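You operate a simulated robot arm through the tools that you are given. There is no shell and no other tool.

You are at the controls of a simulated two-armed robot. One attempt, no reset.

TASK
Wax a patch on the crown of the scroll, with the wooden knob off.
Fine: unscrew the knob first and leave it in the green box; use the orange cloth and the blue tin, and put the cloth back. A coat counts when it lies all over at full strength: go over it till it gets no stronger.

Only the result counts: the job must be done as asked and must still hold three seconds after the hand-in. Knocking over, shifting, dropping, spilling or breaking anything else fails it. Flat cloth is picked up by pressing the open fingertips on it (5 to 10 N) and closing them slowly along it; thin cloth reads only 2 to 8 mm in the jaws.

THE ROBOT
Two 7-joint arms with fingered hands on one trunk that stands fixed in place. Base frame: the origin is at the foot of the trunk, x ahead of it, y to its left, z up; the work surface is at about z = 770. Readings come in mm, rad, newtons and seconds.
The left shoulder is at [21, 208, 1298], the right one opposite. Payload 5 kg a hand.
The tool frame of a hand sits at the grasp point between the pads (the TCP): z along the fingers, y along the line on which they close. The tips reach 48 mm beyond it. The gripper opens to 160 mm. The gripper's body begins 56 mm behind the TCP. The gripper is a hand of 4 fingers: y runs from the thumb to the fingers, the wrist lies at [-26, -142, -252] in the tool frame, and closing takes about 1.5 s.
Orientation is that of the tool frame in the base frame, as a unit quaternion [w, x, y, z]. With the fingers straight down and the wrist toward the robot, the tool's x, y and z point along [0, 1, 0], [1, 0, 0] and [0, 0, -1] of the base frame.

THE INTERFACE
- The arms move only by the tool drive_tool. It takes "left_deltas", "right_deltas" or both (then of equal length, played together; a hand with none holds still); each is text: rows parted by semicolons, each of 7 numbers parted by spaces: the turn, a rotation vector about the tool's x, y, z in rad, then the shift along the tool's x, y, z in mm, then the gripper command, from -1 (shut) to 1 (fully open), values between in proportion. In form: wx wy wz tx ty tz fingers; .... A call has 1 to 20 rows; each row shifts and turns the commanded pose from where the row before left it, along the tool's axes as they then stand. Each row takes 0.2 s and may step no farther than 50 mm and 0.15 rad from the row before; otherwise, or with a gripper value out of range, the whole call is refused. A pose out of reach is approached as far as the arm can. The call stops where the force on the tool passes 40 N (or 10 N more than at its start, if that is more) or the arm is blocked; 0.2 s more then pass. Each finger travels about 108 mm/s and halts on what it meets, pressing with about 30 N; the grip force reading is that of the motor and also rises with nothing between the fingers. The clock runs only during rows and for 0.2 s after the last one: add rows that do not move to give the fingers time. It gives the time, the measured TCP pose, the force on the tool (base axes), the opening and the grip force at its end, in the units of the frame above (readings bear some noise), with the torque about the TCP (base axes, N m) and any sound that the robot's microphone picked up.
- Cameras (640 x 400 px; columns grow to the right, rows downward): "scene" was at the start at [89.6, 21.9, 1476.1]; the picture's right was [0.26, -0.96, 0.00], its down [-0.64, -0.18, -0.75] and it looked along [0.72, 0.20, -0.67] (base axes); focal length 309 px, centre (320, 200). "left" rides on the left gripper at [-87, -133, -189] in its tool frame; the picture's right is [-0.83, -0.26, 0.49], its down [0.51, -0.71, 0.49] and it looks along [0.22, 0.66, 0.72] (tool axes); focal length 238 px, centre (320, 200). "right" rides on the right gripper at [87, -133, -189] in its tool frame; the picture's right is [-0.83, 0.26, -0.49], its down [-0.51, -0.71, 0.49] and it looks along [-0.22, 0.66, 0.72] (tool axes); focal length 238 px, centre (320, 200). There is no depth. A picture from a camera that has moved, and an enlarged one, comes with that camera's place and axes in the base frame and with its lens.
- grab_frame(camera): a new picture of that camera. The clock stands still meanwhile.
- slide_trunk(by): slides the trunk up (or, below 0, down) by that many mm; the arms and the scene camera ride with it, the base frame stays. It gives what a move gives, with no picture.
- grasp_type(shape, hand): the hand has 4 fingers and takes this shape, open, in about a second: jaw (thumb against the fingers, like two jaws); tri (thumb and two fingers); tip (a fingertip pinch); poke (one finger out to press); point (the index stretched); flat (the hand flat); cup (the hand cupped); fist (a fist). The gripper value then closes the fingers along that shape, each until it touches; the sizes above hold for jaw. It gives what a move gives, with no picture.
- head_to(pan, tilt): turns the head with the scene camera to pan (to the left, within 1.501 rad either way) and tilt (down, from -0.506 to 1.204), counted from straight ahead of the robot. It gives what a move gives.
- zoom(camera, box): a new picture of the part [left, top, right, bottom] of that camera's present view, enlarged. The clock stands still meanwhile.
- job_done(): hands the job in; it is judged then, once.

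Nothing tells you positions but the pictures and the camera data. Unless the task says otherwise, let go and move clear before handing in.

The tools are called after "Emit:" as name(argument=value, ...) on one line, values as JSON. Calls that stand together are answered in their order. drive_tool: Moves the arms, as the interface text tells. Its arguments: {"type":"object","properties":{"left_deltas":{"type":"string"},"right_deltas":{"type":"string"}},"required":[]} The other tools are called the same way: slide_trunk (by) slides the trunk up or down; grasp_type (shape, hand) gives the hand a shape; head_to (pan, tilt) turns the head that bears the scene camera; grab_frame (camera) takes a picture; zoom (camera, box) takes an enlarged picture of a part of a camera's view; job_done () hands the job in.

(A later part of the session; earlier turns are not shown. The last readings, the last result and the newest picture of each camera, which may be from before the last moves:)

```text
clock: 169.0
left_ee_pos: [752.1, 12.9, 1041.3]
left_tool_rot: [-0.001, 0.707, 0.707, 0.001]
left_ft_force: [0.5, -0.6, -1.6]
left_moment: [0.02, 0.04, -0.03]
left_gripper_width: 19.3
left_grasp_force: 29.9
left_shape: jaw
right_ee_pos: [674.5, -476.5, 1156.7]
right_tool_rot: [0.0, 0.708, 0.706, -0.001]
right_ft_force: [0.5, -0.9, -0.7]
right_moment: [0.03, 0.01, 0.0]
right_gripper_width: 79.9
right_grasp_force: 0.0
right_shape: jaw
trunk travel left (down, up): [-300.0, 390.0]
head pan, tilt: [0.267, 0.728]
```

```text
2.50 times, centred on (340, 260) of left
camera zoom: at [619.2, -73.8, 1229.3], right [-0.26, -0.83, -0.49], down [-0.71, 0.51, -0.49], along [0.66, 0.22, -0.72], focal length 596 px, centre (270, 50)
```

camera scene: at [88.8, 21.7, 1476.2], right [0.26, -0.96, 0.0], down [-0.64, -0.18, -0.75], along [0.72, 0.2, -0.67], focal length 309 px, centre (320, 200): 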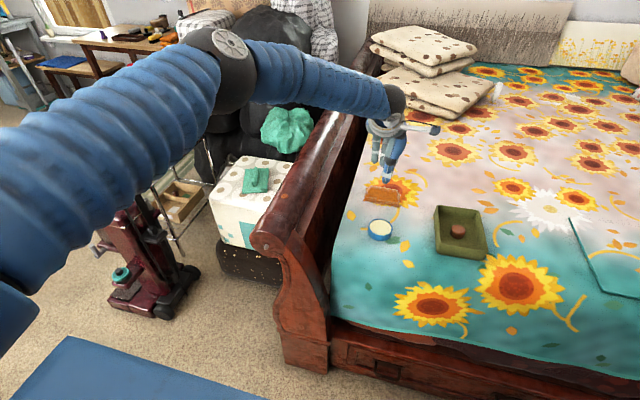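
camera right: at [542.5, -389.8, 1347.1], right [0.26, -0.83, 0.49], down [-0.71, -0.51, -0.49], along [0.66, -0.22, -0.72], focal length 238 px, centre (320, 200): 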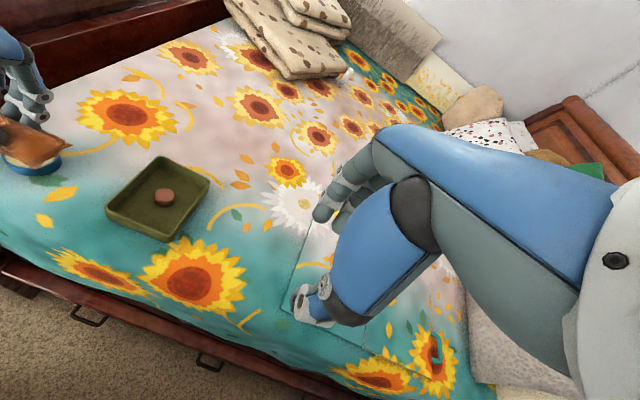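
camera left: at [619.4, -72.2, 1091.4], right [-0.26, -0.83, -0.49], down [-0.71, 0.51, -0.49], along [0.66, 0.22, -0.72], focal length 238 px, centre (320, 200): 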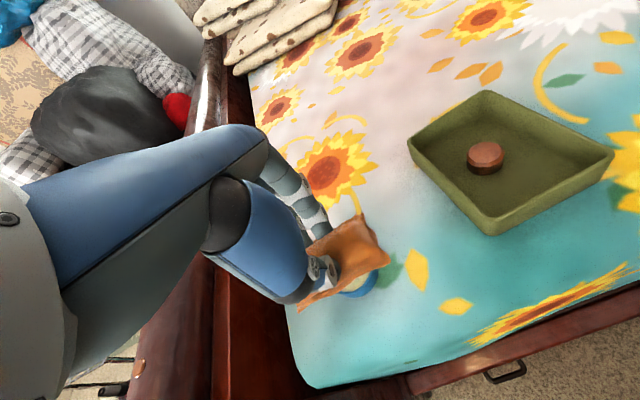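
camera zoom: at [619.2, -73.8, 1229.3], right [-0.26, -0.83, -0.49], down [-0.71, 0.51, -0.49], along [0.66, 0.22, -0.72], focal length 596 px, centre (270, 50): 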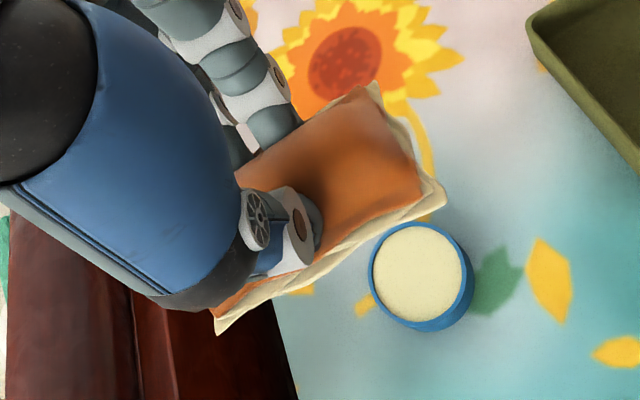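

The pad's underside is now cream with wax and the tin is undisturbed. Next I'll carry it over the crown, to the disc at (732, 306).

Emit:
drive_tool(left_deltas="0 0 0 41.7 -3.4 0 -1; 0 0 0 41.7 -3.4 0 -1; 0 0 0 41.7 -3.4 0 -1; 0 0 0 41.7 -3.4 0 -1; 0 0 0 41.7 -3.4 0 -1; 0 0 0 41.7 -3.4 0 -1; 0 0 0 41.7 -3.4 0 -1; 0 0 0 0 0 30 -1; 0 0 0 0 0 30 -1; 0 0 0 0 0 0 -1")

Emit:
grab_frame(camera="scene")

Emit:
zoom(camera="scene", box=[230, 120, 340, 230])

Emit:
grab_frame(camera="left")

```text
clock: 171.2
left_ee_pos: [729.9, 305.2, 983.3]
left_tool_rot: [-0.002, 0.707, 0.707, 0.0]
left_ft_force: [0.3, 0.4, -0.4]
left_moment: [0.02, -0.02, 0.01]
left_gripper_width: 19.4
left_grasp_force: 30.0
left_shape: jaw
right_ee_pos: [674.2, -476.3, 1156.8]
right_tool_rot: [0.0, 0.707, 0.707, 0.0]
right_ft_force: [-0.6, -0.6, -0.1]
right_moment: [0.08, -0.04, 0.02]
right_gripper_width: 79.4
right_grasp_force: 0.1
right_shape: jaw
trunk travel left (down, up): [-300.0, 390.0]
head pan, tilt: [0.267, 0.728]
```

```text
taken
camera scene: at [89.1, 21.3, 1476.2], right [0.26, -0.96, 0.0], down [-0.64, -0.18, -0.75], along [0.72, 0.2, -0.67], focal length 309 px, centre (320, 200)
```

scene: 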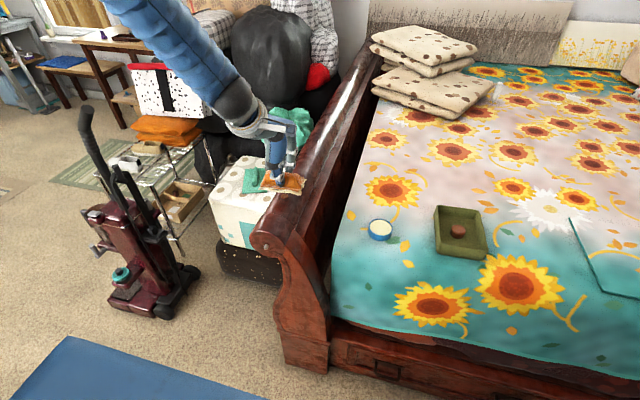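

```text
3.64 times, centred on (285, 175) of scene
camera zoom: at [89.1, 21.3, 1476.2], right [0.26, -0.96, 0.0], down [-0.64, -0.18, -0.75], along [0.72, 0.2, -0.67], focal length 1125 px, centre (447, 291)
```

zoom: 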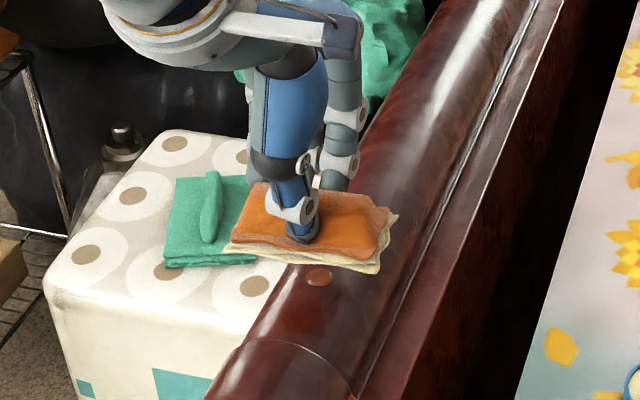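

```text
taken
camera left: at [595.9, 218.1, 1171.4], right [-0.26, -0.83, -0.49], down [-0.71, 0.51, -0.49], along [0.66, 0.22, -0.72], focal length 238 px, centre (320, 200)
```

left: 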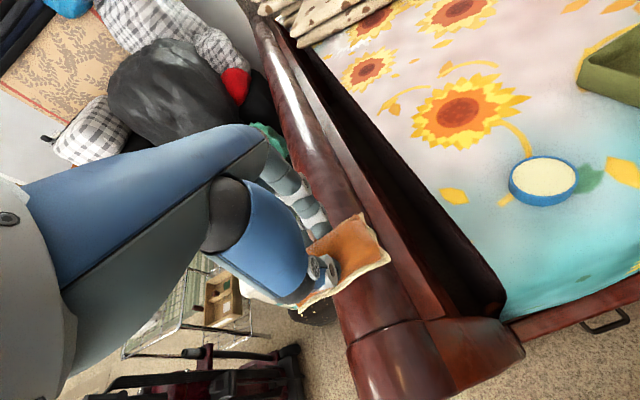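

The pad is over the disc. I'll lower it onto the crown in small steps.

Emit:
drive_tool(left_deltas="0 0 0 0 0 15 -1; 0 0 0 0 0 12 -1; 0 0 0 0 0 6 -1; 0 0 0 0 0 3 -1; 0 0 0 0 0 0 -1")

Emit:
zoom(camera="scene", box=[230, 120, 340, 230])

Emit:
zoom(camera="left", box=[260, 180, 440, 360])

```text
clock: 172.4
left_ee_pos: [729.6, 305.4, 946.9]
left_tool_rot: [0.0, 0.707, 0.707, 0.001]
left_ft_force: [0.0, -0.4, 0.6]
left_moment: [0.01, -0.01, -0.02]
left_gripper_width: 19.6
left_grasp_force: 30.2
left_shape: jaw
right_ee_pos: [673.9, -477.1, 1157.3]
right_tool_rot: [0.001, 0.707, 0.707, 0.0]
right_ft_force: [0.0, -0.6, -0.7]
right_moment: [0.0, 0.06, 0.0]
right_gripper_width: 79.7
right_grasp_force: 0.1
right_shape: jaw
trunk travel left (down, up): [-300.0, 390.0]
head pan, tilt: [0.267, 0.728]
```

```text
3.64 times, centred on (285, 175) of scene
camera zoom: at [89.6, 21.7, 1476.1], right [0.26, -0.96, 0.0], down [-0.64, -0.18, -0.75], along [0.72, 0.2, -0.67], focal length 1125 px, centre (447, 291)
```

zoom: 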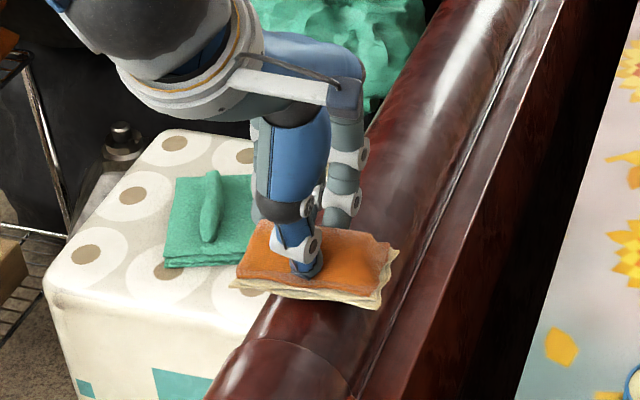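

```text
2.22 times, centred on (350, 270) of left
camera zoom: at [596.1, 218.7, 1134.5], right [-0.26, -0.83, -0.49], down [-0.71, 0.51, -0.49], along [0.66, 0.22, -0.72], focal length 530 px, centre (253, 44)
```

zoom: 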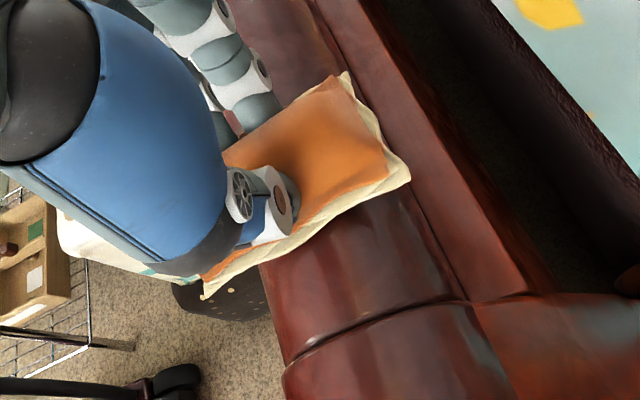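

Emit:
drive_tool(left_deltas="0 0 0 0 0 2 -1; 0 0 0 0 0 2 -1; 0 0 0 0 0 2 -1; 0 0 0 0 0 0 -1")

Emit:
drive_tool(left_deltas="0 0 0 0 0 1.2 -1; 0 0 0 0 0 1.2 -1; 0 0 0 0 0 0 -1")

```text
clock: 173.4
left_ee_pos: [730.0, 305.6, 941.4]
left_tool_rot: [0.0, 0.707, 0.707, 0.001]
left_ft_force: [-2.1, -0.3, 7.8]
left_moment: [-0.07, 0.1, 0.02]
left_gripper_width: 19.5
left_grasp_force: 29.7
left_shape: jaw
right_ee_pos: [675.1, -476.2, 1157.7]
right_tool_rot: [0.0, 0.707, 0.707, 0.001]
right_ft_force: [0.1, 0.2, 0.0]
right_moment: [-0.01, 0.02, 0.02]
right_gripper_width: 79.6
right_grasp_force: 0.0
right_shape: jaw
trunk travel left (down, up): [-300.0, 390.0]
head pan, tilt: [0.267, 0.728]
```

```text
clock: 174.2
left_ee_pos: [728.6, 305.6, 939.7]
left_tool_rot: [0.0, 0.707, 0.707, 0.002]
left_ft_force: [-0.5, 0.6, 23.0]
left_moment: [-0.21, 0.15, -0.04]
left_gripper_width: 19.4
left_grasp_force: 29.9
left_shape: jaw
right_ee_pos: [673.3, -476.1, 1157.5]
right_tool_rot: [0.0, 0.708, 0.706, 0.0]
right_ft_force: [0.3, 0.0, 0.2]
right_moment: [0.01, -0.01, -0.01]
right_gripper_width: 79.7
right_grasp_force: 0.0
right_shape: jaw
trunk travel left (down, up): [-300.0, 390.0]
head pan, tilt: [0.267, 0.728]
```

Contact at about 8 N. I'll ease to a moderate pressure, rub with short strokes over the disc, then lift and look.

Emit:
drive_tool(left_deltas="0 0 0 0 0 -1 -1; 0 0 0 0 6 0 -1; 0 0 0 0 6 0 -1; 0 0 0 0 -6 0 -1; 0 0 0 0 -6 0 -1; 0 0 0 0 -6 0 -1; 0 0 0 0 -6 0 -1; 0 0 0 0 6 0 -1; 0 0 0 0 6 0 -1; 0 0 0 6 0 0 -1; 0 0 0 -6 0 0 -1; 0 0 0 -6 0 0 -1; 0 0 0 6 0 0 -1; 0 0 0 0 0 0 -1")

Emit:
drive_tool(left_deltas="0 0 0 0 0 -10 -1; 0 0 0 0 0 -30 -1; 0 0 0 0 0 -40 -1; 0 0 0 30 30 -20 -1; 0 0 0 30 30 0 -1; 0 0 0 30 30 0 -1; 0 0 0 0 0 0 -1")

Emit:
zoom(camera="scene", box=[250, 150, 320, 220])

Emit:
grab_frame(camera="left")

```text
clock: 177.2
left_ee_pos: [730.0, 305.9, 940.3]
left_tool_rot: [0.0, 0.707, 0.708, 0.001]
left_ft_force: [-0.1, -4.4, 17.2]
left_moment: [-0.47, 0.03, -0.05]
left_gripper_width: 20.2
left_grasp_force: 30.0
left_shape: jaw
right_ee_pos: [674.2, -477.1, 1157.8]
right_tool_rot: [0.0, 0.707, 0.707, 0.0]
right_ft_force: [0.4, 0.1, 0.3]
right_moment: [-0.01, 0.02, -0.02]
right_gripper_width: 79.9
right_grasp_force: 0.0
right_shape: jaw
trunk travel left (down, up): [-300.0, 390.0]
head pan, tilt: [0.267, 0.728]
```

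```text
clock: 178.8
left_ee_pos: [820.2, 394.9, 1042.2]
left_tool_rot: [-0.001, 0.708, 0.706, 0.001]
left_ft_force: [-0.9, -0.5, 0.6]
left_moment: [0.06, -0.04, 0.04]
left_gripper_width: 19.8
left_grasp_force: 30.3
left_shape: jaw
right_ee_pos: [673.6, -477.2, 1156.4]
right_tool_rot: [0.0, 0.708, 0.707, 0.0]
right_ft_force: [0.0, 0.0, 0.0]
right_moment: [0.07, -0.03, -0.01]
right_gripper_width: 79.6
right_grasp_force: 0.0
right_shape: jaw
trunk travel left (down, up): [-300.0, 390.0]
head pan, tilt: [0.267, 0.728]
```

```text
5.71 times, centred on (285, 185) of scene
camera zoom: at [88.8, 20.7, 1476.2], right [0.26, -0.96, 0.0], down [-0.64, -0.17, -0.75], along [0.72, 0.2, -0.67], focal length 1767 px, centre (520, 286)
```

zoom: 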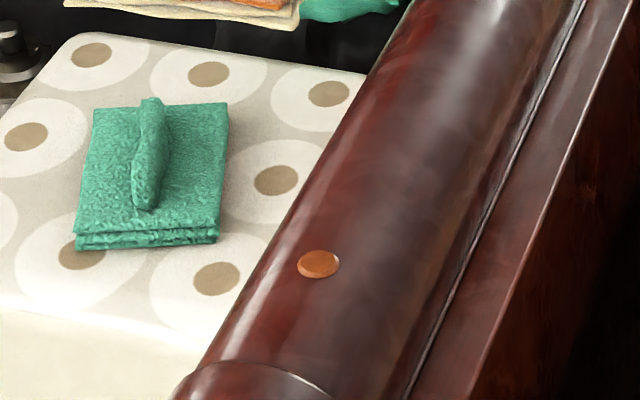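

```text
taken
camera left: at [685.9, 307.5, 1228.7], right [-0.26, -0.83, -0.49], down [-0.71, 0.51, -0.49], along [0.66, 0.22, -0.72], focal length 238 px, centre (320, 200)
```

left: 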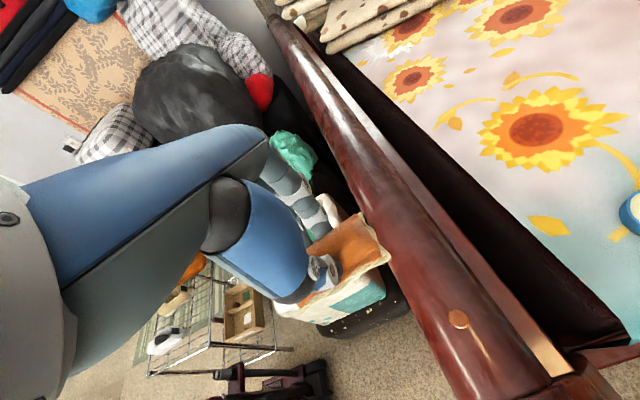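

Emit:
zoom(camera="left", box=[400, 260, 520, 380])

Emit:
zoom(camera="scene", box=[265, 175, 305, 210])

```text
3.33 times, centred on (460, 320) of left
camera zoom: at [685.9, 307.5, 1228.7], right [-0.26, -0.83, -0.49], down [-0.71, 0.51, -0.49], along [0.66, 0.22, -0.72], focal length 794 px, centre (-147, -200)
```

zoom: 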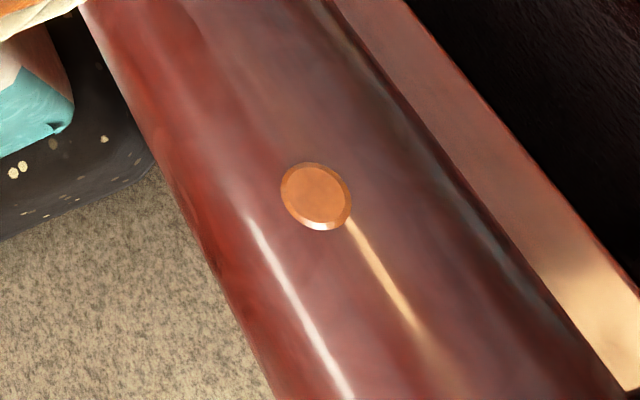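

```text
11.43 times, centred on (285, 192) of scene
camera zoom: at [88.8, 20.7, 1476.2], right [0.26, -0.96, 0.0], down [-0.64, -0.17, -0.75], along [0.72, 0.2, -0.67], focal length 3534 px, centre (720, 286)
```

zoom: 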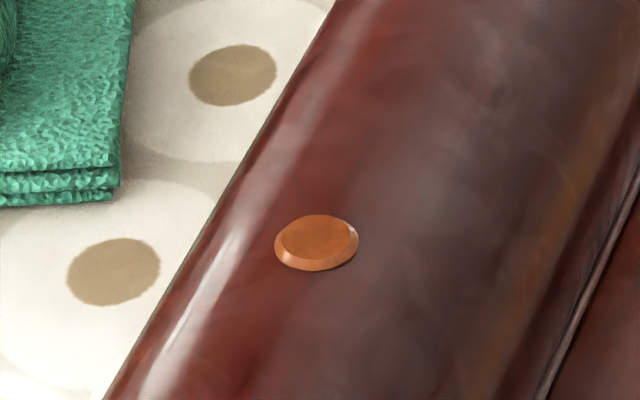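

No coat shows on or around the disc yet. I'll look carefully along the whole crown, including the end cap, for the patch or any wax trace.

Emit:
zoom(camera="left", box=[440, 300, 620, 400])

Emit:
zoom(camera="left", box=[330, 130, 490, 290])

Emit:
zoom(camera="scene", box=[240, 190, 320, 260])

Emit:
zoom(camera="scene", box=[270, 50, 400, 200])

```text
3.56 times, centred on (530, 350) of left
camera zoom: at [685.9, 307.5, 1228.7], right [-0.26, -0.83, -0.49], down [-0.71, 0.51, -0.49], along [0.66, 0.22, -0.72], focal length 848 px, centre (-427, -333)
```

zoom: 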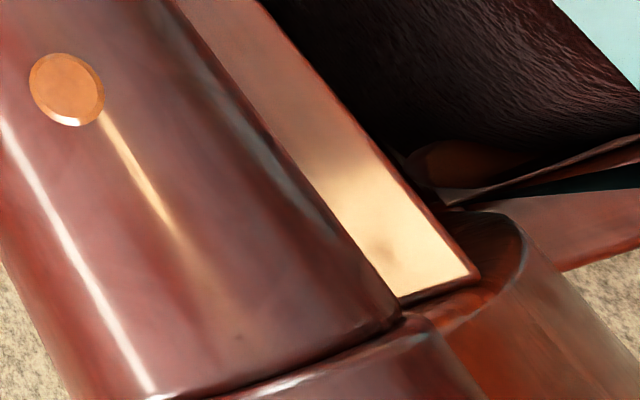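

```text
2.50 times, centred on (410, 210) of left
camera zoom: at [685.9, 307.5, 1228.7], right [-0.26, -0.83, -0.49], down [-0.71, 0.51, -0.49], along [0.66, 0.22, -0.72], focal length 596 px, centre (95, 175)
```

zoom: 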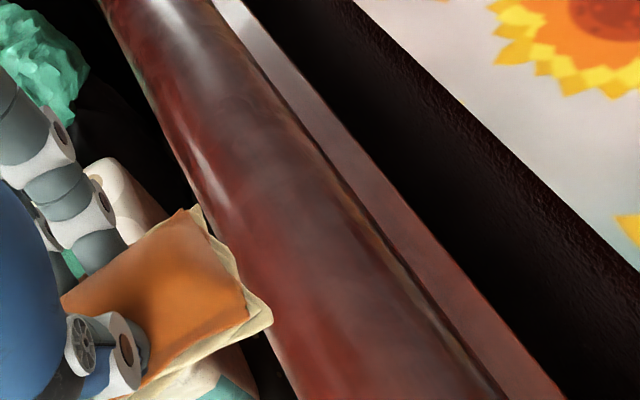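

```text
5.71 times, centred on (280, 225) of scene
camera zoom: at [88.8, 20.7, 1476.2], right [0.26, -0.96, 0.0], down [-0.64, -0.17, -0.75], along [0.72, 0.2, -0.67], focal length 1767 px, centre (549, 57)
```

zoom: 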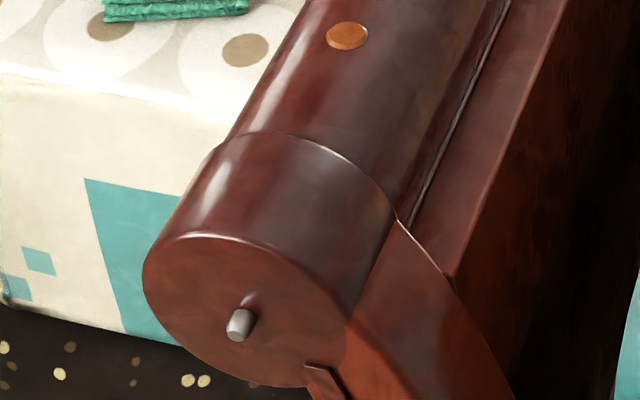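

```text
2.67 times, centred on (335, 125) of scene
camera zoom: at [88.8, 20.7, 1476.2], right [0.26, -0.96, 0.0], down [-0.64, -0.17, -0.75], along [0.72, 0.2, -0.67], focal length 825 px, centre (280, 400)
```

zoom: 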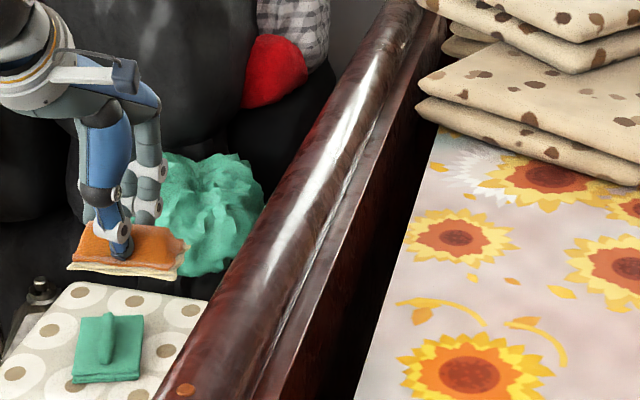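

To judge objectively whether the disc changed, I'll return the left camera to the exact pose of an earlier picture and compare.

Emit:
drive_tool(left_deltas="0 0 0 14.4 -30.6 13.1 -1; 0 0 0 14.4 -30.6 13.1 -1; 0 0 0 14.4 -30.6 13.1 -1; 0 0 0 14.4 -30.6 13.1 -1; 0 0 0 14.4 -30.6 13.1 -1; 0 0 0 14.4 -30.6 13.1 -1; 0 0 0 0 0 0 -1")

Emit:
zoom(camera="left", box=[360, 100, 500, 200])

Emit:
grab_frame(camera="left")

Emit:
zoom(camera="scene", box=[270, 180, 300, 205])

```text
clock: 180.4
left_ee_pos: [636.8, 482.9, 961.2]
left_tool_rot: [-0.001, 0.707, 0.707, 0.002]
left_ft_force: [0.5, 0.4, -0.6]
left_moment: [0.0, 0.06, 0.01]
left_gripper_width: 19.8
left_grasp_force: 30.2
left_shape: jaw
right_ee_pos: [675.0, -476.9, 1156.8]
right_tool_rot: [0.0, 0.708, 0.706, -0.001]
right_ft_force: [0.2, -0.6, -0.8]
right_moment: [0.08, 0.03, 0.07]
right_gripper_width: 79.3
right_grasp_force: 0.0
right_shape: jaw
trunk travel left (down, up): [-300.0, 390.0]
head pan, tilt: [0.267, 0.728]
```

```text
4.00 times, centred on (430, 150) of left
camera zoom: at [503.2, 395.2, 1149.5], right [-0.26, -0.83, -0.49], down [-0.71, 0.51, -0.49], along [0.66, 0.22, -0.72], focal length 953 px, centre (-120, 400)
```

zoom: 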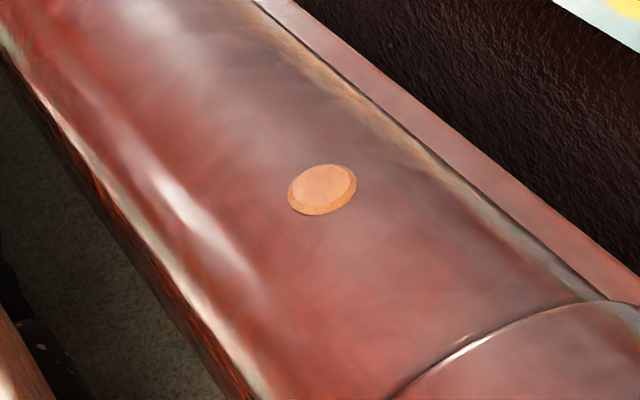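

```text
taken
camera left: at [503.2, 395.2, 1149.5], right [-0.26, -0.83, -0.49], down [-0.71, 0.51, -0.49], along [0.66, 0.22, -0.72], focal length 238 px, centre (320, 200)
```

left: 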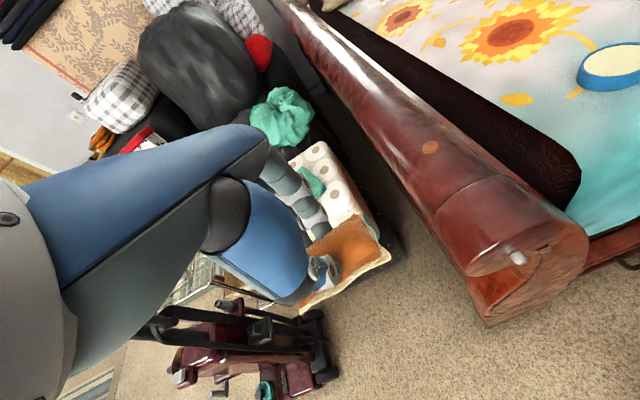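

```text
16.00 times, centred on (285, 192) of scene
camera zoom: at [90.5, 20.7, 1476.0], right [0.26, -0.96, 0.0], down [-0.64, -0.17, -0.75], along [0.72, 0.2, -0.67], focal length 4948 px, centre (880, 320)
```

zoom: 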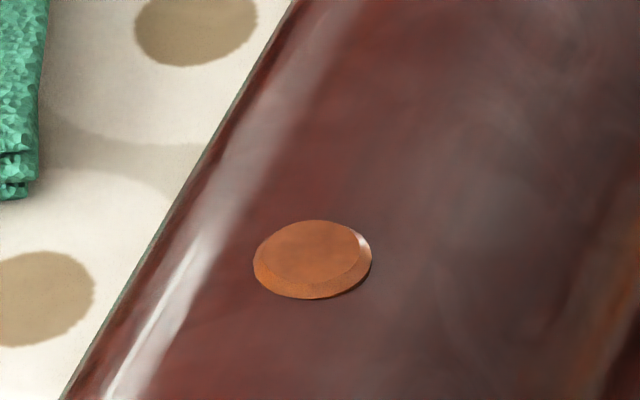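

Emit:
drive_tool(left_deltas="0 0 0 -12.9 -39.2 -9.8 -1; 0 0 0 -12.9 -39.2 -9.8 -1; 0 0 0 -12.9 -39.2 -9.8 -1; 0 0 0 -12.9 -39.2 -9.8 -1; 0 0 0 0 0 0 -1")

Emit:
zoom(camera="left", box=[340, 110, 390, 145])

Emit:
zoom(camera="left", box=[330, 90, 460, 230])

```text
clock: 181.6
left_ee_pos: [480.3, 432.8, 999.6]
left_tool_rot: [-0.001, 0.707, 0.707, 0.0]
left_ft_force: [0.5, 0.3, -0.4]
left_moment: [-0.05, 0.07, -0.01]
left_gripper_width: 19.9
left_grasp_force: 30.4
left_shape: jaw
right_ee_pos: [674.7, -474.9, 1156.7]
right_tool_rot: [-0.001, 0.707, 0.707, 0.0]
right_ft_force: [0.4, -0.7, 0.7]
right_moment: [-0.05, 0.06, -0.02]
right_gripper_width: 79.5
right_grasp_force: 0.1
right_shape: jaw
trunk travel left (down, up): [-300.0, 390.0]
head pan, tilt: [0.267, 0.728]
```

```text
11.43 times, centred on (365, 128) of left
camera zoom: at [346.7, 345.1, 1187.7], right [-0.26, -0.83, -0.49], down [-0.71, 0.51, -0.49], along [0.66, 0.22, -0.72], focal length 2724 px, centre (-194, 1029)
```

zoom: 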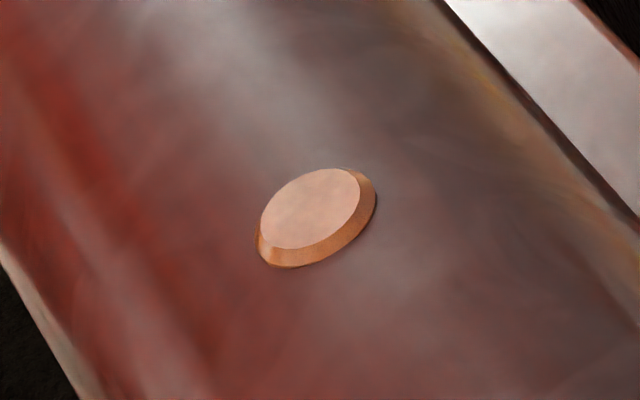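

```text
2.86 times, centred on (395, 160) of left
camera zoom: at [346.7, 345.1, 1187.7], right [-0.26, -0.83, -0.49], down [-0.71, 0.51, -0.49], along [0.66, 0.22, -0.72], focal length 681 px, centre (106, 314)
```

zoom: 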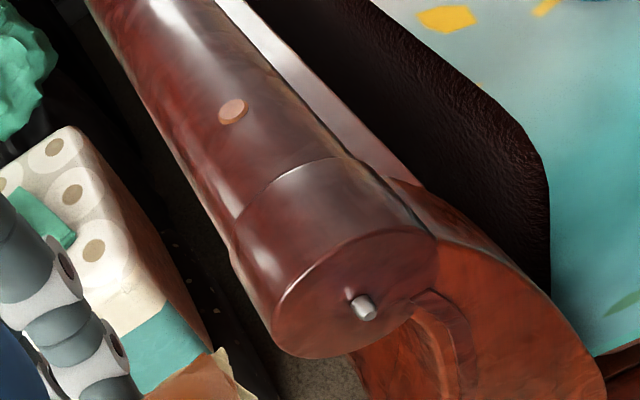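

The stud is clean, and the disc's top looks very slightly paler than before, which may be a first faint coat. I'll go back and rub the disc much more, then compare again from this same pose.

Emit:
drive_tool(left_deltas="0 0 0 -18.2 35.7 0 -1; 0 0 0 -18.2 35.7 0 -1; 0 0 0 -18.2 35.7 0 -1; 0 0 0 -18.2 35.7 0 -1; 0 0 0 -18.2 35.7 0 -1; 0 0 0 -18.2 35.7 0 -1; 0 0 0 -18.2 35.7 0 -1; 0 0 0 0 0 25 -1; 0 0 0 0 0 20 -1; 0 0 0 0 0 10 -1; 0 0 0 0 0 2 -1; 0 0 0 0 0 1.5 -1; 0 0 0 0 0 0 -1")

```text
clock: 184.4
left_ee_pos: [729.5, 304.7, 942.3]
left_tool_rot: [0.001, 0.707, 0.707, 0.001]
left_ft_force: [-0.5, 1.0, 3.1]
left_moment: [-0.04, 0.06, 0.01]
left_gripper_width: 19.7
left_grasp_force: 29.9
left_shape: jaw
right_ee_pos: [675.4, -476.4, 1157.4]
right_tool_rot: [-0.001, 0.708, 0.707, -0.001]
right_ft_force: [-0.3, 0.2, 0.4]
right_moment: [0.01, 0.03, -0.03]
right_gripper_width: 79.5
right_grasp_force: 0.1
right_shape: jaw
trunk travel left (down, up): [-300.0, 390.0]
head pan, tilt: [0.267, 0.728]
```

Emit:
drive_tool(left_deltas="0 0 0 0 0 0.7 -1; 0 0 0 0 7 0 -1; 0 0 0 0 7 0 -1; 0 0 0 4 -7 0 -1; 0 0 0 0 -7 0 -1; 0 0 0 0 -7 0 -1; 0 0 0 0 -7 0 -1; 0 0 0 4 7 0 -1; 0 0 0 0 7 0 -1; 0 0 0 0 7 0 -1; 0 0 0 -4 -7 0 -1; 0 0 0 -4 -7 0 -1; 0 0 0 -4 -7 0 -1; 0 0 0 0 7 0 -1; 0 0 0 0 7 0 -1; 0 0 0 -4 7 0 -1; 0 0 0 0 -7 0 -1; 0 0 0 4 -7 0 -1; 0 0 0 4 0 0 -1; 0 0 0 0 0 0 -1")

Emit:
drive_tool(left_deltas="0 0 0 0 7 0.3 -1; 0 0 0 0 7 0 -1; 0 0 0 4 -7 0 -1; 0 0 0 0 -7 0 -1; 0 0 0 0 -7 0 -1; 0 0 0 0 -7 0 -1; 0 0 0 4 7 0 -1; 0 0 0 0 7 0 -1; 0 0 0 0 7 0 -1; 0 0 0 -4 -7 0 -1; 0 0 0 -4 -7 0 -1; 0 0 0 -4 -7 0 -1; 0 0 0 0 7 0 -1; 0 0 0 0 7 0 -1; 0 0 0 -4 7 0 -1; 0 0 0 0 -7 0 -1; 0 0 0 4 -7 0 -1; 0 0 0 4 0 0 -1; 0 0 0 0 0 0 -1")

Emit:
zoom(camera="scene", box=[230, 120, 340, 230])

```text
clock: 188.6
left_ee_pos: [721.3, 303.6, 941.7]
left_tool_rot: [0.0, 0.708, 0.706, 0.001]
left_ft_force: [0.1, -4.8, 7.8]
left_moment: [-0.34, -0.1, -0.05]
left_gripper_width: 19.9
left_grasp_force: 30.1
left_shape: jaw
right_ee_pos: [673.7, -477.3, 1157.9]
right_tool_rot: [0.0, 0.708, 0.706, 0.001]
right_ft_force: [-0.2, -0.7, -0.3]
right_moment: [-0.03, 0.0, 0.0]
right_gripper_width: 79.4
right_grasp_force: 0.1
right_shape: jaw
trunk travel left (down, up): [-300.0, 390.0]
head pan, tilt: [0.267, 0.728]
```

```text
clock: 192.6
left_ee_pos: [714.9, 304.4, 940.6]
left_tool_rot: [-0.001, 0.707, 0.707, 0.002]
left_ft_force: [0.1, -3.8, 11.0]
left_moment: [-0.37, -0.16, -0.06]
left_gripper_width: 19.9
left_grasp_force: 29.6
left_shape: jaw
right_ee_pos: [673.3, -476.8, 1157.8]
right_tool_rot: [0.0, 0.708, 0.706, 0.0]
right_ft_force: [0.8, 0.2, -0.3]
right_moment: [-0.02, -0.02, -0.06]
right_gripper_width: 79.8
right_grasp_force: 0.1
right_shape: jaw
trunk travel left (down, up): [-300.0, 390.0]
head pan, tilt: [0.267, 0.728]
```

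```text
3.64 times, centred on (285, 175) of scene
camera zoom: at [88.7, 20.7, 1476.2], right [0.26, -0.96, 0.0], down [-0.64, -0.17, -0.75], along [0.72, 0.2, -0.67], focal length 1125 px, centre (447, 291)
```

zoom: 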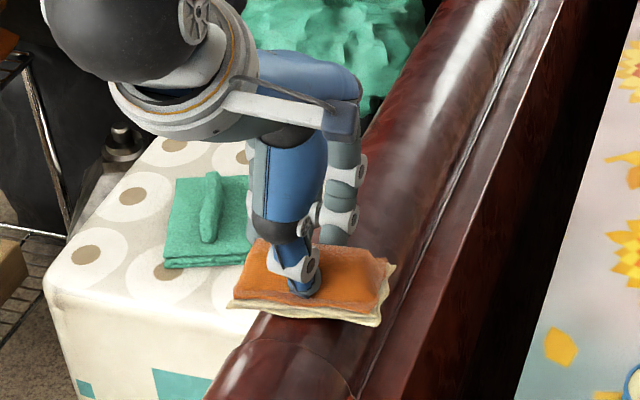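

Emit:
drive_tool(left_deltas="0 0 0 0 0 -10 -1; 0 0 0 0 0 -30 -1; 0 0 0 0 0 -18 -1; 0 0 0 18.3 -33.5 0 -1; 0 0 0 18.3 -33.5 0 -1; 0 0 0 18.3 -33.5 0 -1; 0 0 0 18.3 -33.5 0 -1; 0 0 0 18.3 -33.5 0 -1; 0 0 0 18.3 -33.5 0 -1; 0 0 0 18.3 -33.5 0 -1; 0 0 0 0 0 0 -1")

Emit:
zoom(camera="left", box=[340, 110, 390, 145])

Emit:
zoom(camera="left", box=[330, 90, 460, 230])

Emit:
zoom(camera="scene", box=[270, 180, 300, 205])

```text
clock: 195.0
left_ee_pos: [479.9, 431.6, 997.7]
left_tool_rot: [-0.002, 0.707, 0.707, 0.001]
left_ft_force: [0.3, -0.1, -1.0]
left_moment: [0.04, 0.04, 0.01]
left_gripper_width: 19.7
left_grasp_force: 29.9
left_shape: jaw
right_ee_pos: [675.4, -476.4, 1156.4]
right_tool_rot: [0.0, 0.708, 0.707, -0.001]
right_ft_force: [0.6, -0.6, -0.4]
right_moment: [0.04, 0.05, 0.01]
right_gripper_width: 79.7
right_grasp_force: 0.2
right_shape: jaw
trunk travel left (down, up): [-300.0, 390.0]
head pan, tilt: [0.267, 0.728]
```

```text
11.43 times, centred on (365, 128) of left
camera zoom: at [347.0, 343.0, 1185.6], right [-0.26, -0.83, -0.49], down [-0.71, 0.51, -0.49], along [0.66, 0.22, -0.72], focal length 2724 px, centre (-194, 1029)
```

zoom: 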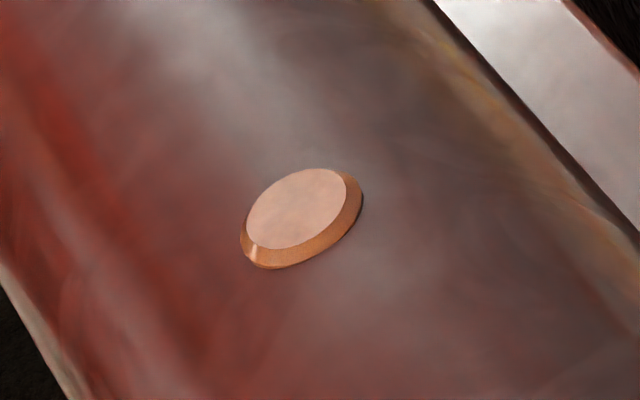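

```text
2.86 times, centred on (395, 160) of left
camera zoom: at [347.0, 343.0, 1185.6], right [-0.26, -0.83, -0.49], down [-0.71, 0.51, -0.49], along [0.66, 0.22, -0.72], focal length 681 px, centre (106, 314)
```

zoom: 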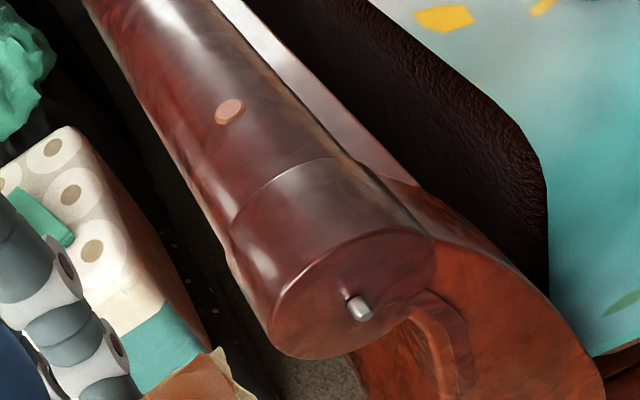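

```text
16.00 times, centred on (285, 192) of scene
camera zoom: at [90.6, 20.7, 1476.0], right [0.26, -0.96, 0.0], down [-0.64, -0.17, -0.75], along [0.72, 0.2, -0.67], focal length 4948 px, centre (880, 320)
```

zoom: 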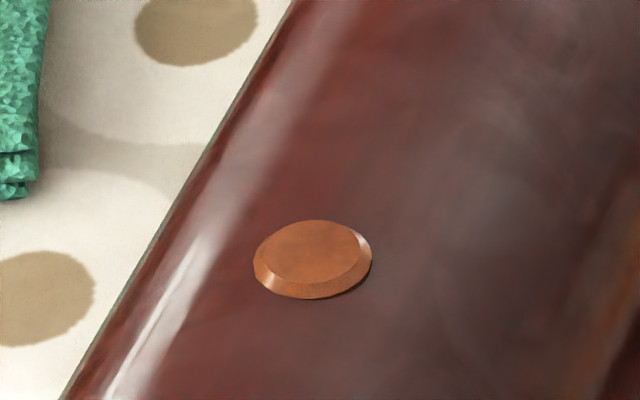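

The torque readings say the pad's lowest point sits about 11 mm to the −y side of the TCP, so I've been rubbing mostly one edge of the disc. I'll rub again, centred farther to +y and over a wider area.

Emit:
drive_tool(left_deltas="0 0 0 -16.6 35.7 0 -1; 0 0 0 -16.6 35.7 0 -1; 0 0 0 -16.6 35.7 0 -1; 0 0 0 -16.6 35.7 0 -1; 0 0 0 -16.6 35.7 0 -1; 0 0 0 -16.6 35.7 0 -1; 0 0 0 -16.6 35.7 0 -1; 0 0 0 0 0 25 -1; 0 0 0 0 0 18 -1; 0 0 0 0 0 8 -1; 0 0 0 0 0 2 -1; 0 0 0 0 0 1.5 -1; 0 0 0 0 0 0 -1")

Emit:
drive_tool(left_deltas="0 0 0 0 0 1 -1; 0 0 0 0 0 1 -1; 0 0 0 0 0 0 -1")

```text
clock: 197.8
left_ee_pos: [729.6, 315.2, 943.4]
left_tool_rot: [-0.001, 0.707, 0.707, 0.001]
left_ft_force: [0.7, -0.2, -0.3]
left_moment: [-0.01, -0.03, 0.01]
left_gripper_width: 19.6
left_grasp_force: 30.0
left_shape: jaw
right_ee_pos: [673.1, -476.3, 1157.1]
right_tool_rot: [0.001, 0.707, 0.707, 0.0]
right_ft_force: [-0.2, -0.3, -0.4]
right_moment: [0.01, -0.02, 0.0]
right_gripper_width: 79.5
right_grasp_force: 0.0
right_shape: jaw
trunk travel left (down, up): [-300.0, 390.0]
head pan, tilt: [0.267, 0.728]
```

```text
clock: 198.6
left_ee_pos: [730.3, 315.3, 943.0]
left_tool_rot: [-0.001, 0.707, 0.707, 0.0]
left_ft_force: [-0.4, 0.0, 2.5]
left_moment: [-0.05, 0.01, -0.01]
left_gripper_width: 19.7
left_grasp_force: 30.1
left_shape: jaw
right_ee_pos: [674.0, -476.1, 1157.9]
right_tool_rot: [0.0, 0.707, 0.707, 0.0]
right_ft_force: [-0.4, -0.4, -0.1]
right_moment: [0.0, -0.02, -0.04]
right_gripper_width: 79.8
right_grasp_force: 0.0
right_shape: jaw
trunk travel left (down, up): [-300.0, 390.0]
head pan, tilt: [0.267, 0.728]
```

The contact stays at y≈295 whatever the hand's y, so the pad is tilted and only touches the disc's right edge. I'll roll the hand slightly (−y side up) and press again to find the level angle.

Emit:
drive_tool(left_deltas="0 0 0 -4 3 -6 -1; 0 -0.1 0 0 0 0 -1; 0 0 0 0 0 2 -1; 0 0 0 0 0 2 -1; 0 0 0 0 0 0 -1")

Emit:
drive_tool(left_deltas="0 0 0 0 0 1 -1; 0 0 0 0 0 1 -1; 0 0 0 0 0 1 -1; 0 0 0 0 0 0 -1")

Emit:
zoom(camera="scene", box=[250, 150, 320, 220])

```text
clock: 199.8
left_ee_pos: [732.7, 312.4, 943.7]
left_tool_rot: [0.034, 0.707, 0.706, -0.034]
left_ft_force: [0.6, 0.6, -0.8]
left_moment: [-0.03, 0.01, 0.0]
left_gripper_width: 19.7
left_grasp_force: 30.4
left_shape: jaw
right_ee_pos: [674.8, -475.1, 1157.1]
right_tool_rot: [0.0, 0.707, 0.707, 0.0]
right_ft_force: [0.8, -0.4, -0.6]
right_moment: [0.02, -0.05, 0.01]
right_gripper_width: 79.4
right_grasp_force: 0.1
right_shape: jaw
trunk travel left (down, up): [-300.0, 390.0]
head pan, tilt: [0.267, 0.728]
```

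```text
clock: 200.8
left_ee_pos: [733.0, 310.5, 942.1]
left_tool_rot: [0.035, 0.707, 0.706, -0.033]
left_ft_force: [-2.4, 0.0, 8.1]
left_moment: [0.08, 0.17, -0.01]
left_gripper_width: 19.8
left_grasp_force: 30.1
left_shape: jaw
right_ee_pos: [673.6, -476.2, 1158.0]
right_tool_rot: [-0.001, 0.707, 0.707, 0.001]
right_ft_force: [0.3, 0.0, 0.1]
right_moment: [-0.02, -0.04, 0.0]
right_gripper_width: 79.7
right_grasp_force: 0.0
right_shape: jaw
trunk travel left (down, up): [-300.0, 390.0]
head pan, tilt: [0.267, 0.728]
```

```text
5.71 times, centred on (285, 185) of scene
camera zoom: at [88.9, 21.3, 1476.2], right [0.26, -0.96, 0.0], down [-0.64, -0.18, -0.75], along [0.72, 0.2, -0.67], focal length 1767 px, centre (520, 286)
```

zoom: 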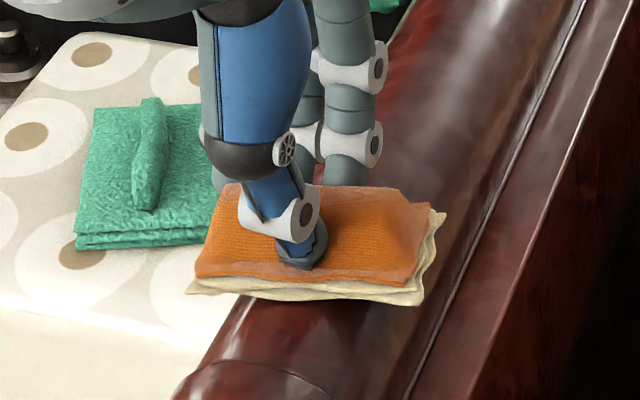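

At −0.1 rad the contact moved to the left edge, so level is about −0.05. I'll set that and rub with small rocking so the whole disc gets covered.

Emit:
drive_tool(left_deltas="0 0.05 0 0 0 -1.5 -1; 0 0 0 -3 0 0 -1; 0 0 0 0 0 1.5 -1; 0 0 0 0 0 0.7 -1; 0 0 0 0 0 0 -1")

Emit:
drive_tool(left_deltas="0 0 0 0 0 0.7 -1; 0 0 0 0 0 0 -1")

```text
clock: 202.0
left_ee_pos: [733.1, 308.3, 940.8]
left_tool_rot: [0.015, 0.707, 0.707, -0.017]
left_ft_force: [-1.3, 2.8, 8.5]
left_moment: [0.24, 0.08, 0.01]
left_gripper_width: 19.7
left_grasp_force: 30.2
left_shape: jaw
right_ee_pos: [673.9, -476.2, 1157.6]
right_tool_rot: [0.0, 0.707, 0.707, -0.001]
right_ft_force: [0.3, -0.3, 0.4]
right_moment: [0.03, 0.05, -0.02]
right_gripper_width: 79.9
right_grasp_force: 0.1
right_shape: jaw
trunk travel left (down, up): [-300.0, 390.0]
head pan, tilt: [0.267, 0.728]
```

```text
clock: 202.6
left_ee_pos: [733.4, 308.0, 941.2]
left_tool_rot: [0.017, 0.707, 0.707, -0.016]
left_ft_force: [-0.2, 2.4, 11.5]
left_moment: [0.22, 0.09, -0.01]
left_gripper_width: 19.8
left_grasp_force: 30.7
left_shape: jaw
right_ee_pos: [673.6, -476.4, 1157.6]
right_tool_rot: [0.0, 0.707, 0.707, 0.0]
right_ft_force: [0.2, 1.0, 0.4]
right_moment: [-0.03, -0.03, 0.05]
right_gripper_width: 79.6
right_grasp_force: 0.1
right_shape: jaw
trunk travel left (down, up): [-300.0, 390.0]
head pan, tilt: [0.267, 0.728]
```

Emit:
drive_tool(left_deltas="0 0 0 0 7 0 -1; 0 0 0 0 7 0 -1; 0 0 0 0 -7 0 -1; 0 0 0 0 -7 0 -1; 0 0 0 0 -7 0 -1; 0 0 0 0 -7 0 -1; 0 0 0 0 7 0 -1; 0 0 0 0 7 0 -1; 0 0.025 0 -5 0 0 -1; 0 0 0 0 7 0 -1; 0 0 0 0 7 0 -1; 0 0 0 0 -7 0 -1; 0 0 0 0 -7 0 -1; 0 0 0 0 -7 0 -1; 0 0 0 0 -7 0 -1; 0 0 0 0 7 0 -1; 0 0 0 0 7 0 -1; 0 -0.025 0 5 0 0 -1; 0 0 0 0 0 0 -1")

Emit:
drive_tool(left_deltas="0 0 0 0 7 0 -1; 0 0 0 0 7 0 -1; 0 0 0 0 -7 0 -1; 0 0 0 0 -7 0 -1; 0 0 0 0 -7 0 -1; 0 0 0 0 -7 0 -1; 0 0 0 0 7 0 -1; 0 0 0 0 7 0 -1; 0 -0.025 0 5 0 0 -1; 0 0 0 0 7 0 -1; 0 0 0 0 7 0 -1; 0 0 0 0 -7 0 -1; 0 0 0 0 -7 0 -1; 0 0 0 0 -7 0 -1; 0 0 0 0 -7 0 -1; 0 0 0 0 7 0 -1; 0 0 0 0 7 0 -1; 0 0.025 0 -5 0 0 -1; 0 0 0 0 0 0 -1")

Emit:
drive_tool(left_deltas="0 0.05 0 0 0 -10 -1; 0 0 0 0 0 -30 -1; 0 0 0 0 0 -18 -1; 0 0 0 17.4 -36 0 -1; 0 0 0 17.4 -36 0 -1; 0 0 0 17.4 -36 0 -1; 0 0 0 17.4 -36 0 -1; 0 0 0 17.4 -36 0 -1; 0 0 0 17.4 -36 0 -1; 0 0 0 17.4 -36 0 -1; 0 0 0 0 0 0 -1")

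Emit:
zoom(camera="left", box=[340, 110, 390, 145])

Emit:
zoom(camera="scene", box=[270, 180, 300, 205])

```text
clock: 206.6
left_ee_pos: [731.8, 306.7, 940.8]
left_tool_rot: [0.018, 0.708, 0.706, -0.016]
left_ft_force: [-1.8, -4.3, 12.0]
left_moment: [-0.13, 0.19, 0.05]
left_gripper_width: 20.0
left_grasp_force: 30.7
left_shape: jaw
right_ee_pos: [672.6, -478.6, 1158.4]
right_tool_rot: [0.0, 0.708, 0.707, 0.001]
right_ft_force: [-0.4, 0.3, -0.5]
right_moment: [0.04, 0.06, 0.01]
right_gripper_width: 79.7
right_grasp_force: 0.0
right_shape: jaw
trunk travel left (down, up): [-300.0, 390.0]
head pan, tilt: [0.267, 0.728]
```

```text
clock: 210.6
left_ee_pos: [732.4, 309.3, 940.6]
left_tool_rot: [0.016, 0.707, 0.707, -0.017]
left_ft_force: [-1.0, 3.7, 9.0]
left_moment: [0.05, 0.09, -0.05]
left_gripper_width: 19.8
left_grasp_force: 30.0
left_shape: jaw
right_ee_pos: [673.6, -475.5, 1158.1]
right_tool_rot: [0.0, 0.707, 0.707, 0.0]
right_ft_force: [0.3, -0.4, 0.0]
right_moment: [-0.05, -0.02, 0.01]
right_gripper_width: 79.7
right_grasp_force: 0.1
right_shape: jaw
trunk travel left (down, up): [-300.0, 390.0]
head pan, tilt: [0.267, 0.728]
```

```text
clock: 213.0
left_ee_pos: [480.8, 429.9, 1000.3]
left_tool_rot: [-0.002, 0.707, 0.707, 0.001]
left_ft_force: [0.5, -0.3, -0.6]
left_moment: [0.06, 0.09, 0.04]
left_gripper_width: 19.5
left_grasp_force: 30.0
left_shape: jaw
right_ee_pos: [674.9, -477.4, 1156.0]
right_tool_rot: [-0.001, 0.709, 0.706, 0.0]
right_ft_force: [0.5, -0.2, -0.5]
right_moment: [0.04, 0.06, -0.03]
right_gripper_width: 79.8
right_grasp_force: 0.0
right_shape: jaw
trunk travel left (down, up): [-300.0, 390.0]
head pan, tilt: [0.267, 0.728]
```

```text
11.43 times, centred on (365, 128) of left
camera zoom: at [347.5, 342.2, 1187.5], right [-0.26, -0.83, -0.49], down [-0.71, 0.51, -0.49], along [0.66, 0.22, -0.72], focal length 2724 px, centre (-194, 1029)
```

zoom: 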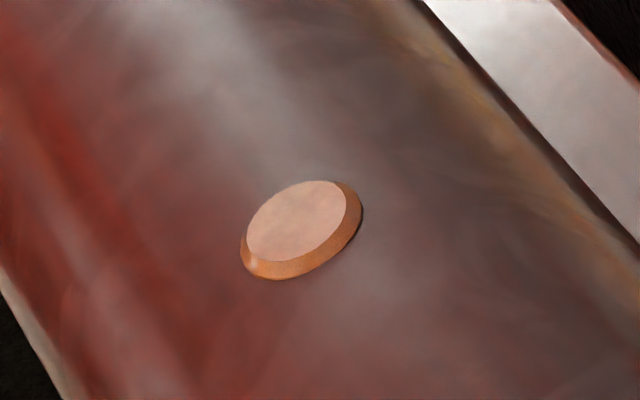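

```text
16.00 times, centred on (285, 192) of scene
camera zoom: at [90.8, 20.8, 1476.0], right [0.26, -0.96, 0.0], down [-0.64, -0.17, -0.75], along [0.72, 0.2, -0.67], focal length 4948 px, centre (880, 320)
```

zoom: 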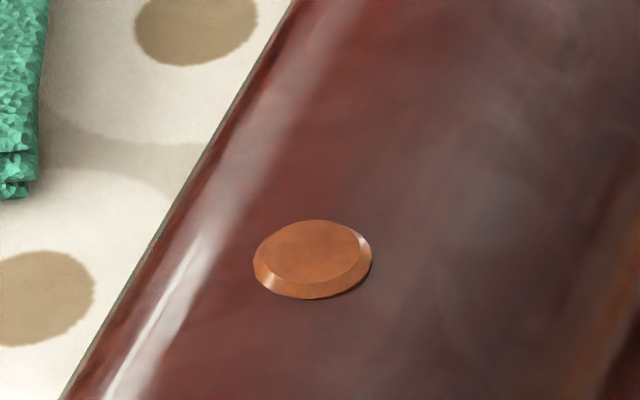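

The disc shows at most a subtle change. To learn what a coat looks like here, I'll rub the bare crown just in front of the disc (x≈646–718) and look.

Emit:
drive_tool(left_deltas="0 0 0 -17.6 28.2 0 -1; 0 0 0 -17.6 28.2 0 -1; 0 0 0 -17.6 28.2 0 -1; 0 0 0 -17.6 28.2 0 -1; 0 0 0 -17.6 28.2 0 -1; 0 0 0 -17.6 28.2 0 -1; 0 0 0 -17.6 28.2 0 -1; 0 -0.05 0 0 0 25 -1; 0 0 0 0 0 20 -1; 0 0 0 0 0 10 -1; 0 0 0 0 0 3 -1; 0 0 0 0 0 0 -1")

Emit:
drive_tool(left_deltas="0 0 0 0 0 1 -1; 0 0 0 0 0 1 -1; 0 0 0 0 0 1 -1; 0 0 0 0 0 0 -1")

```text
clock: 215.6
left_ee_pos: [679.6, 304.0, 942.4]
left_tool_rot: [0.019, 0.707, 0.707, -0.014]
left_ft_force: [-1.3, -1.6, 27.4]
left_moment: [-0.18, 0.89, 0.04]
left_gripper_width: 19.7
left_grasp_force: 29.5
left_shape: jaw
right_ee_pos: [673.6, -477.4, 1158.7]
right_tool_rot: [0.001, 0.708, 0.706, 0.0]
right_ft_force: [-0.6, -0.2, -0.2]
right_moment: [-0.02, -0.02, 0.02]
right_gripper_width: 79.7
right_grasp_force: 0.1
right_shape: jaw
trunk travel left (down, up): [-300.0, 390.0]
head pan, tilt: [0.267, 0.728]
```

```text
clock: 216.2
left_ee_pos: [680.6, 305.1, 941.2]
left_tool_rot: [0.02, 0.707, 0.706, -0.014]
left_ft_force: [-5.9, -1.5, 20.5]
left_moment: [-0.19, 1.09, 0.02]
left_gripper_width: 20.1
left_grasp_force: 29.6
left_shape: jaw
right_ee_pos: [673.9, -475.6, 1158.4]
right_tool_rot: [0.0, 0.707, 0.707, 0.0]
right_ft_force: [1.0, 0.5, 0.5]
right_moment: [-0.08, 0.08, 0.01]
right_gripper_width: 79.9
right_grasp_force: 0.1
right_shape: jaw
trunk travel left (down, up): [-300.0, 390.0]
head pan, tilt: [0.267, 0.728]
stopped in row 2 (left hand): the force on the tool passed its limit at 42 N (the readings are from after the stop); the commanded pose is now the measured one
```

The pad's near edge hit the slightly larger end cap. I'll lift and try the clear stretch beyond the disc (x≈750–825) instead.

Emit:
drive_tool(left_deltas="0 0 0 0 0 -12 -1; 0 0 0 0 35 0 -1; 0 0 0 0 35 0 -1; 0 0 0 0 35 0 -1; 0 0 0 0 0 6 -1; 0 0 0 0 0 4 -1; 0 0 0 0 0 2 -1; 0 0 0 0 0 0 -1")

Emit:
drive_tool(left_deltas="0 0 0 0 0 1 -1; 0 0 0 0 0 1 -1; 0 0 0 0 0 0 -1")

```text
clock: 217.9
left_ee_pos: [786.1, 306.4, 941.4]
left_tool_rot: [0.019, 0.707, 0.707, -0.015]
left_ft_force: [0.4, 0.1, 0.4]
left_moment: [0.0, 0.04, 0.0]
left_gripper_width: 20.0
left_grasp_force: 29.5
left_shape: jaw
right_ee_pos: [673.5, -477.1, 1157.1]
right_tool_rot: [0.0, 0.708, 0.706, -0.001]
right_ft_force: [0.4, 0.1, -0.6]
right_moment: [-0.01, 0.02, -0.01]
right_gripper_width: 79.6
right_grasp_force: 0.0
right_shape: jaw
trunk travel left (down, up): [-300.0, 390.0]
head pan, tilt: [0.267, 0.728]
```

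```text
clock: 218.8
left_ee_pos: [785.7, 304.7, 939.8]
left_tool_rot: [0.018, 0.706, 0.707, -0.015]
left_ft_force: [-0.6, 0.6, 3.6]
left_moment: [0.0, -0.16, 0.02]
left_gripper_width: 20.2
left_grasp_force: 30.0
left_shape: jaw
right_ee_pos: [674.7, -475.3, 1156.7]
right_tool_rot: [0.0, 0.707, 0.707, 0.0]
right_ft_force: [0.5, -0.3, 0.0]
right_moment: [0.02, 0.01, 0.02]
right_gripper_width: 79.7
right_grasp_force: 0.1
right_shape: jaw
trunk travel left (down, up): [-300.0, 390.0]
head pan, tilt: [0.267, 0.728]
```

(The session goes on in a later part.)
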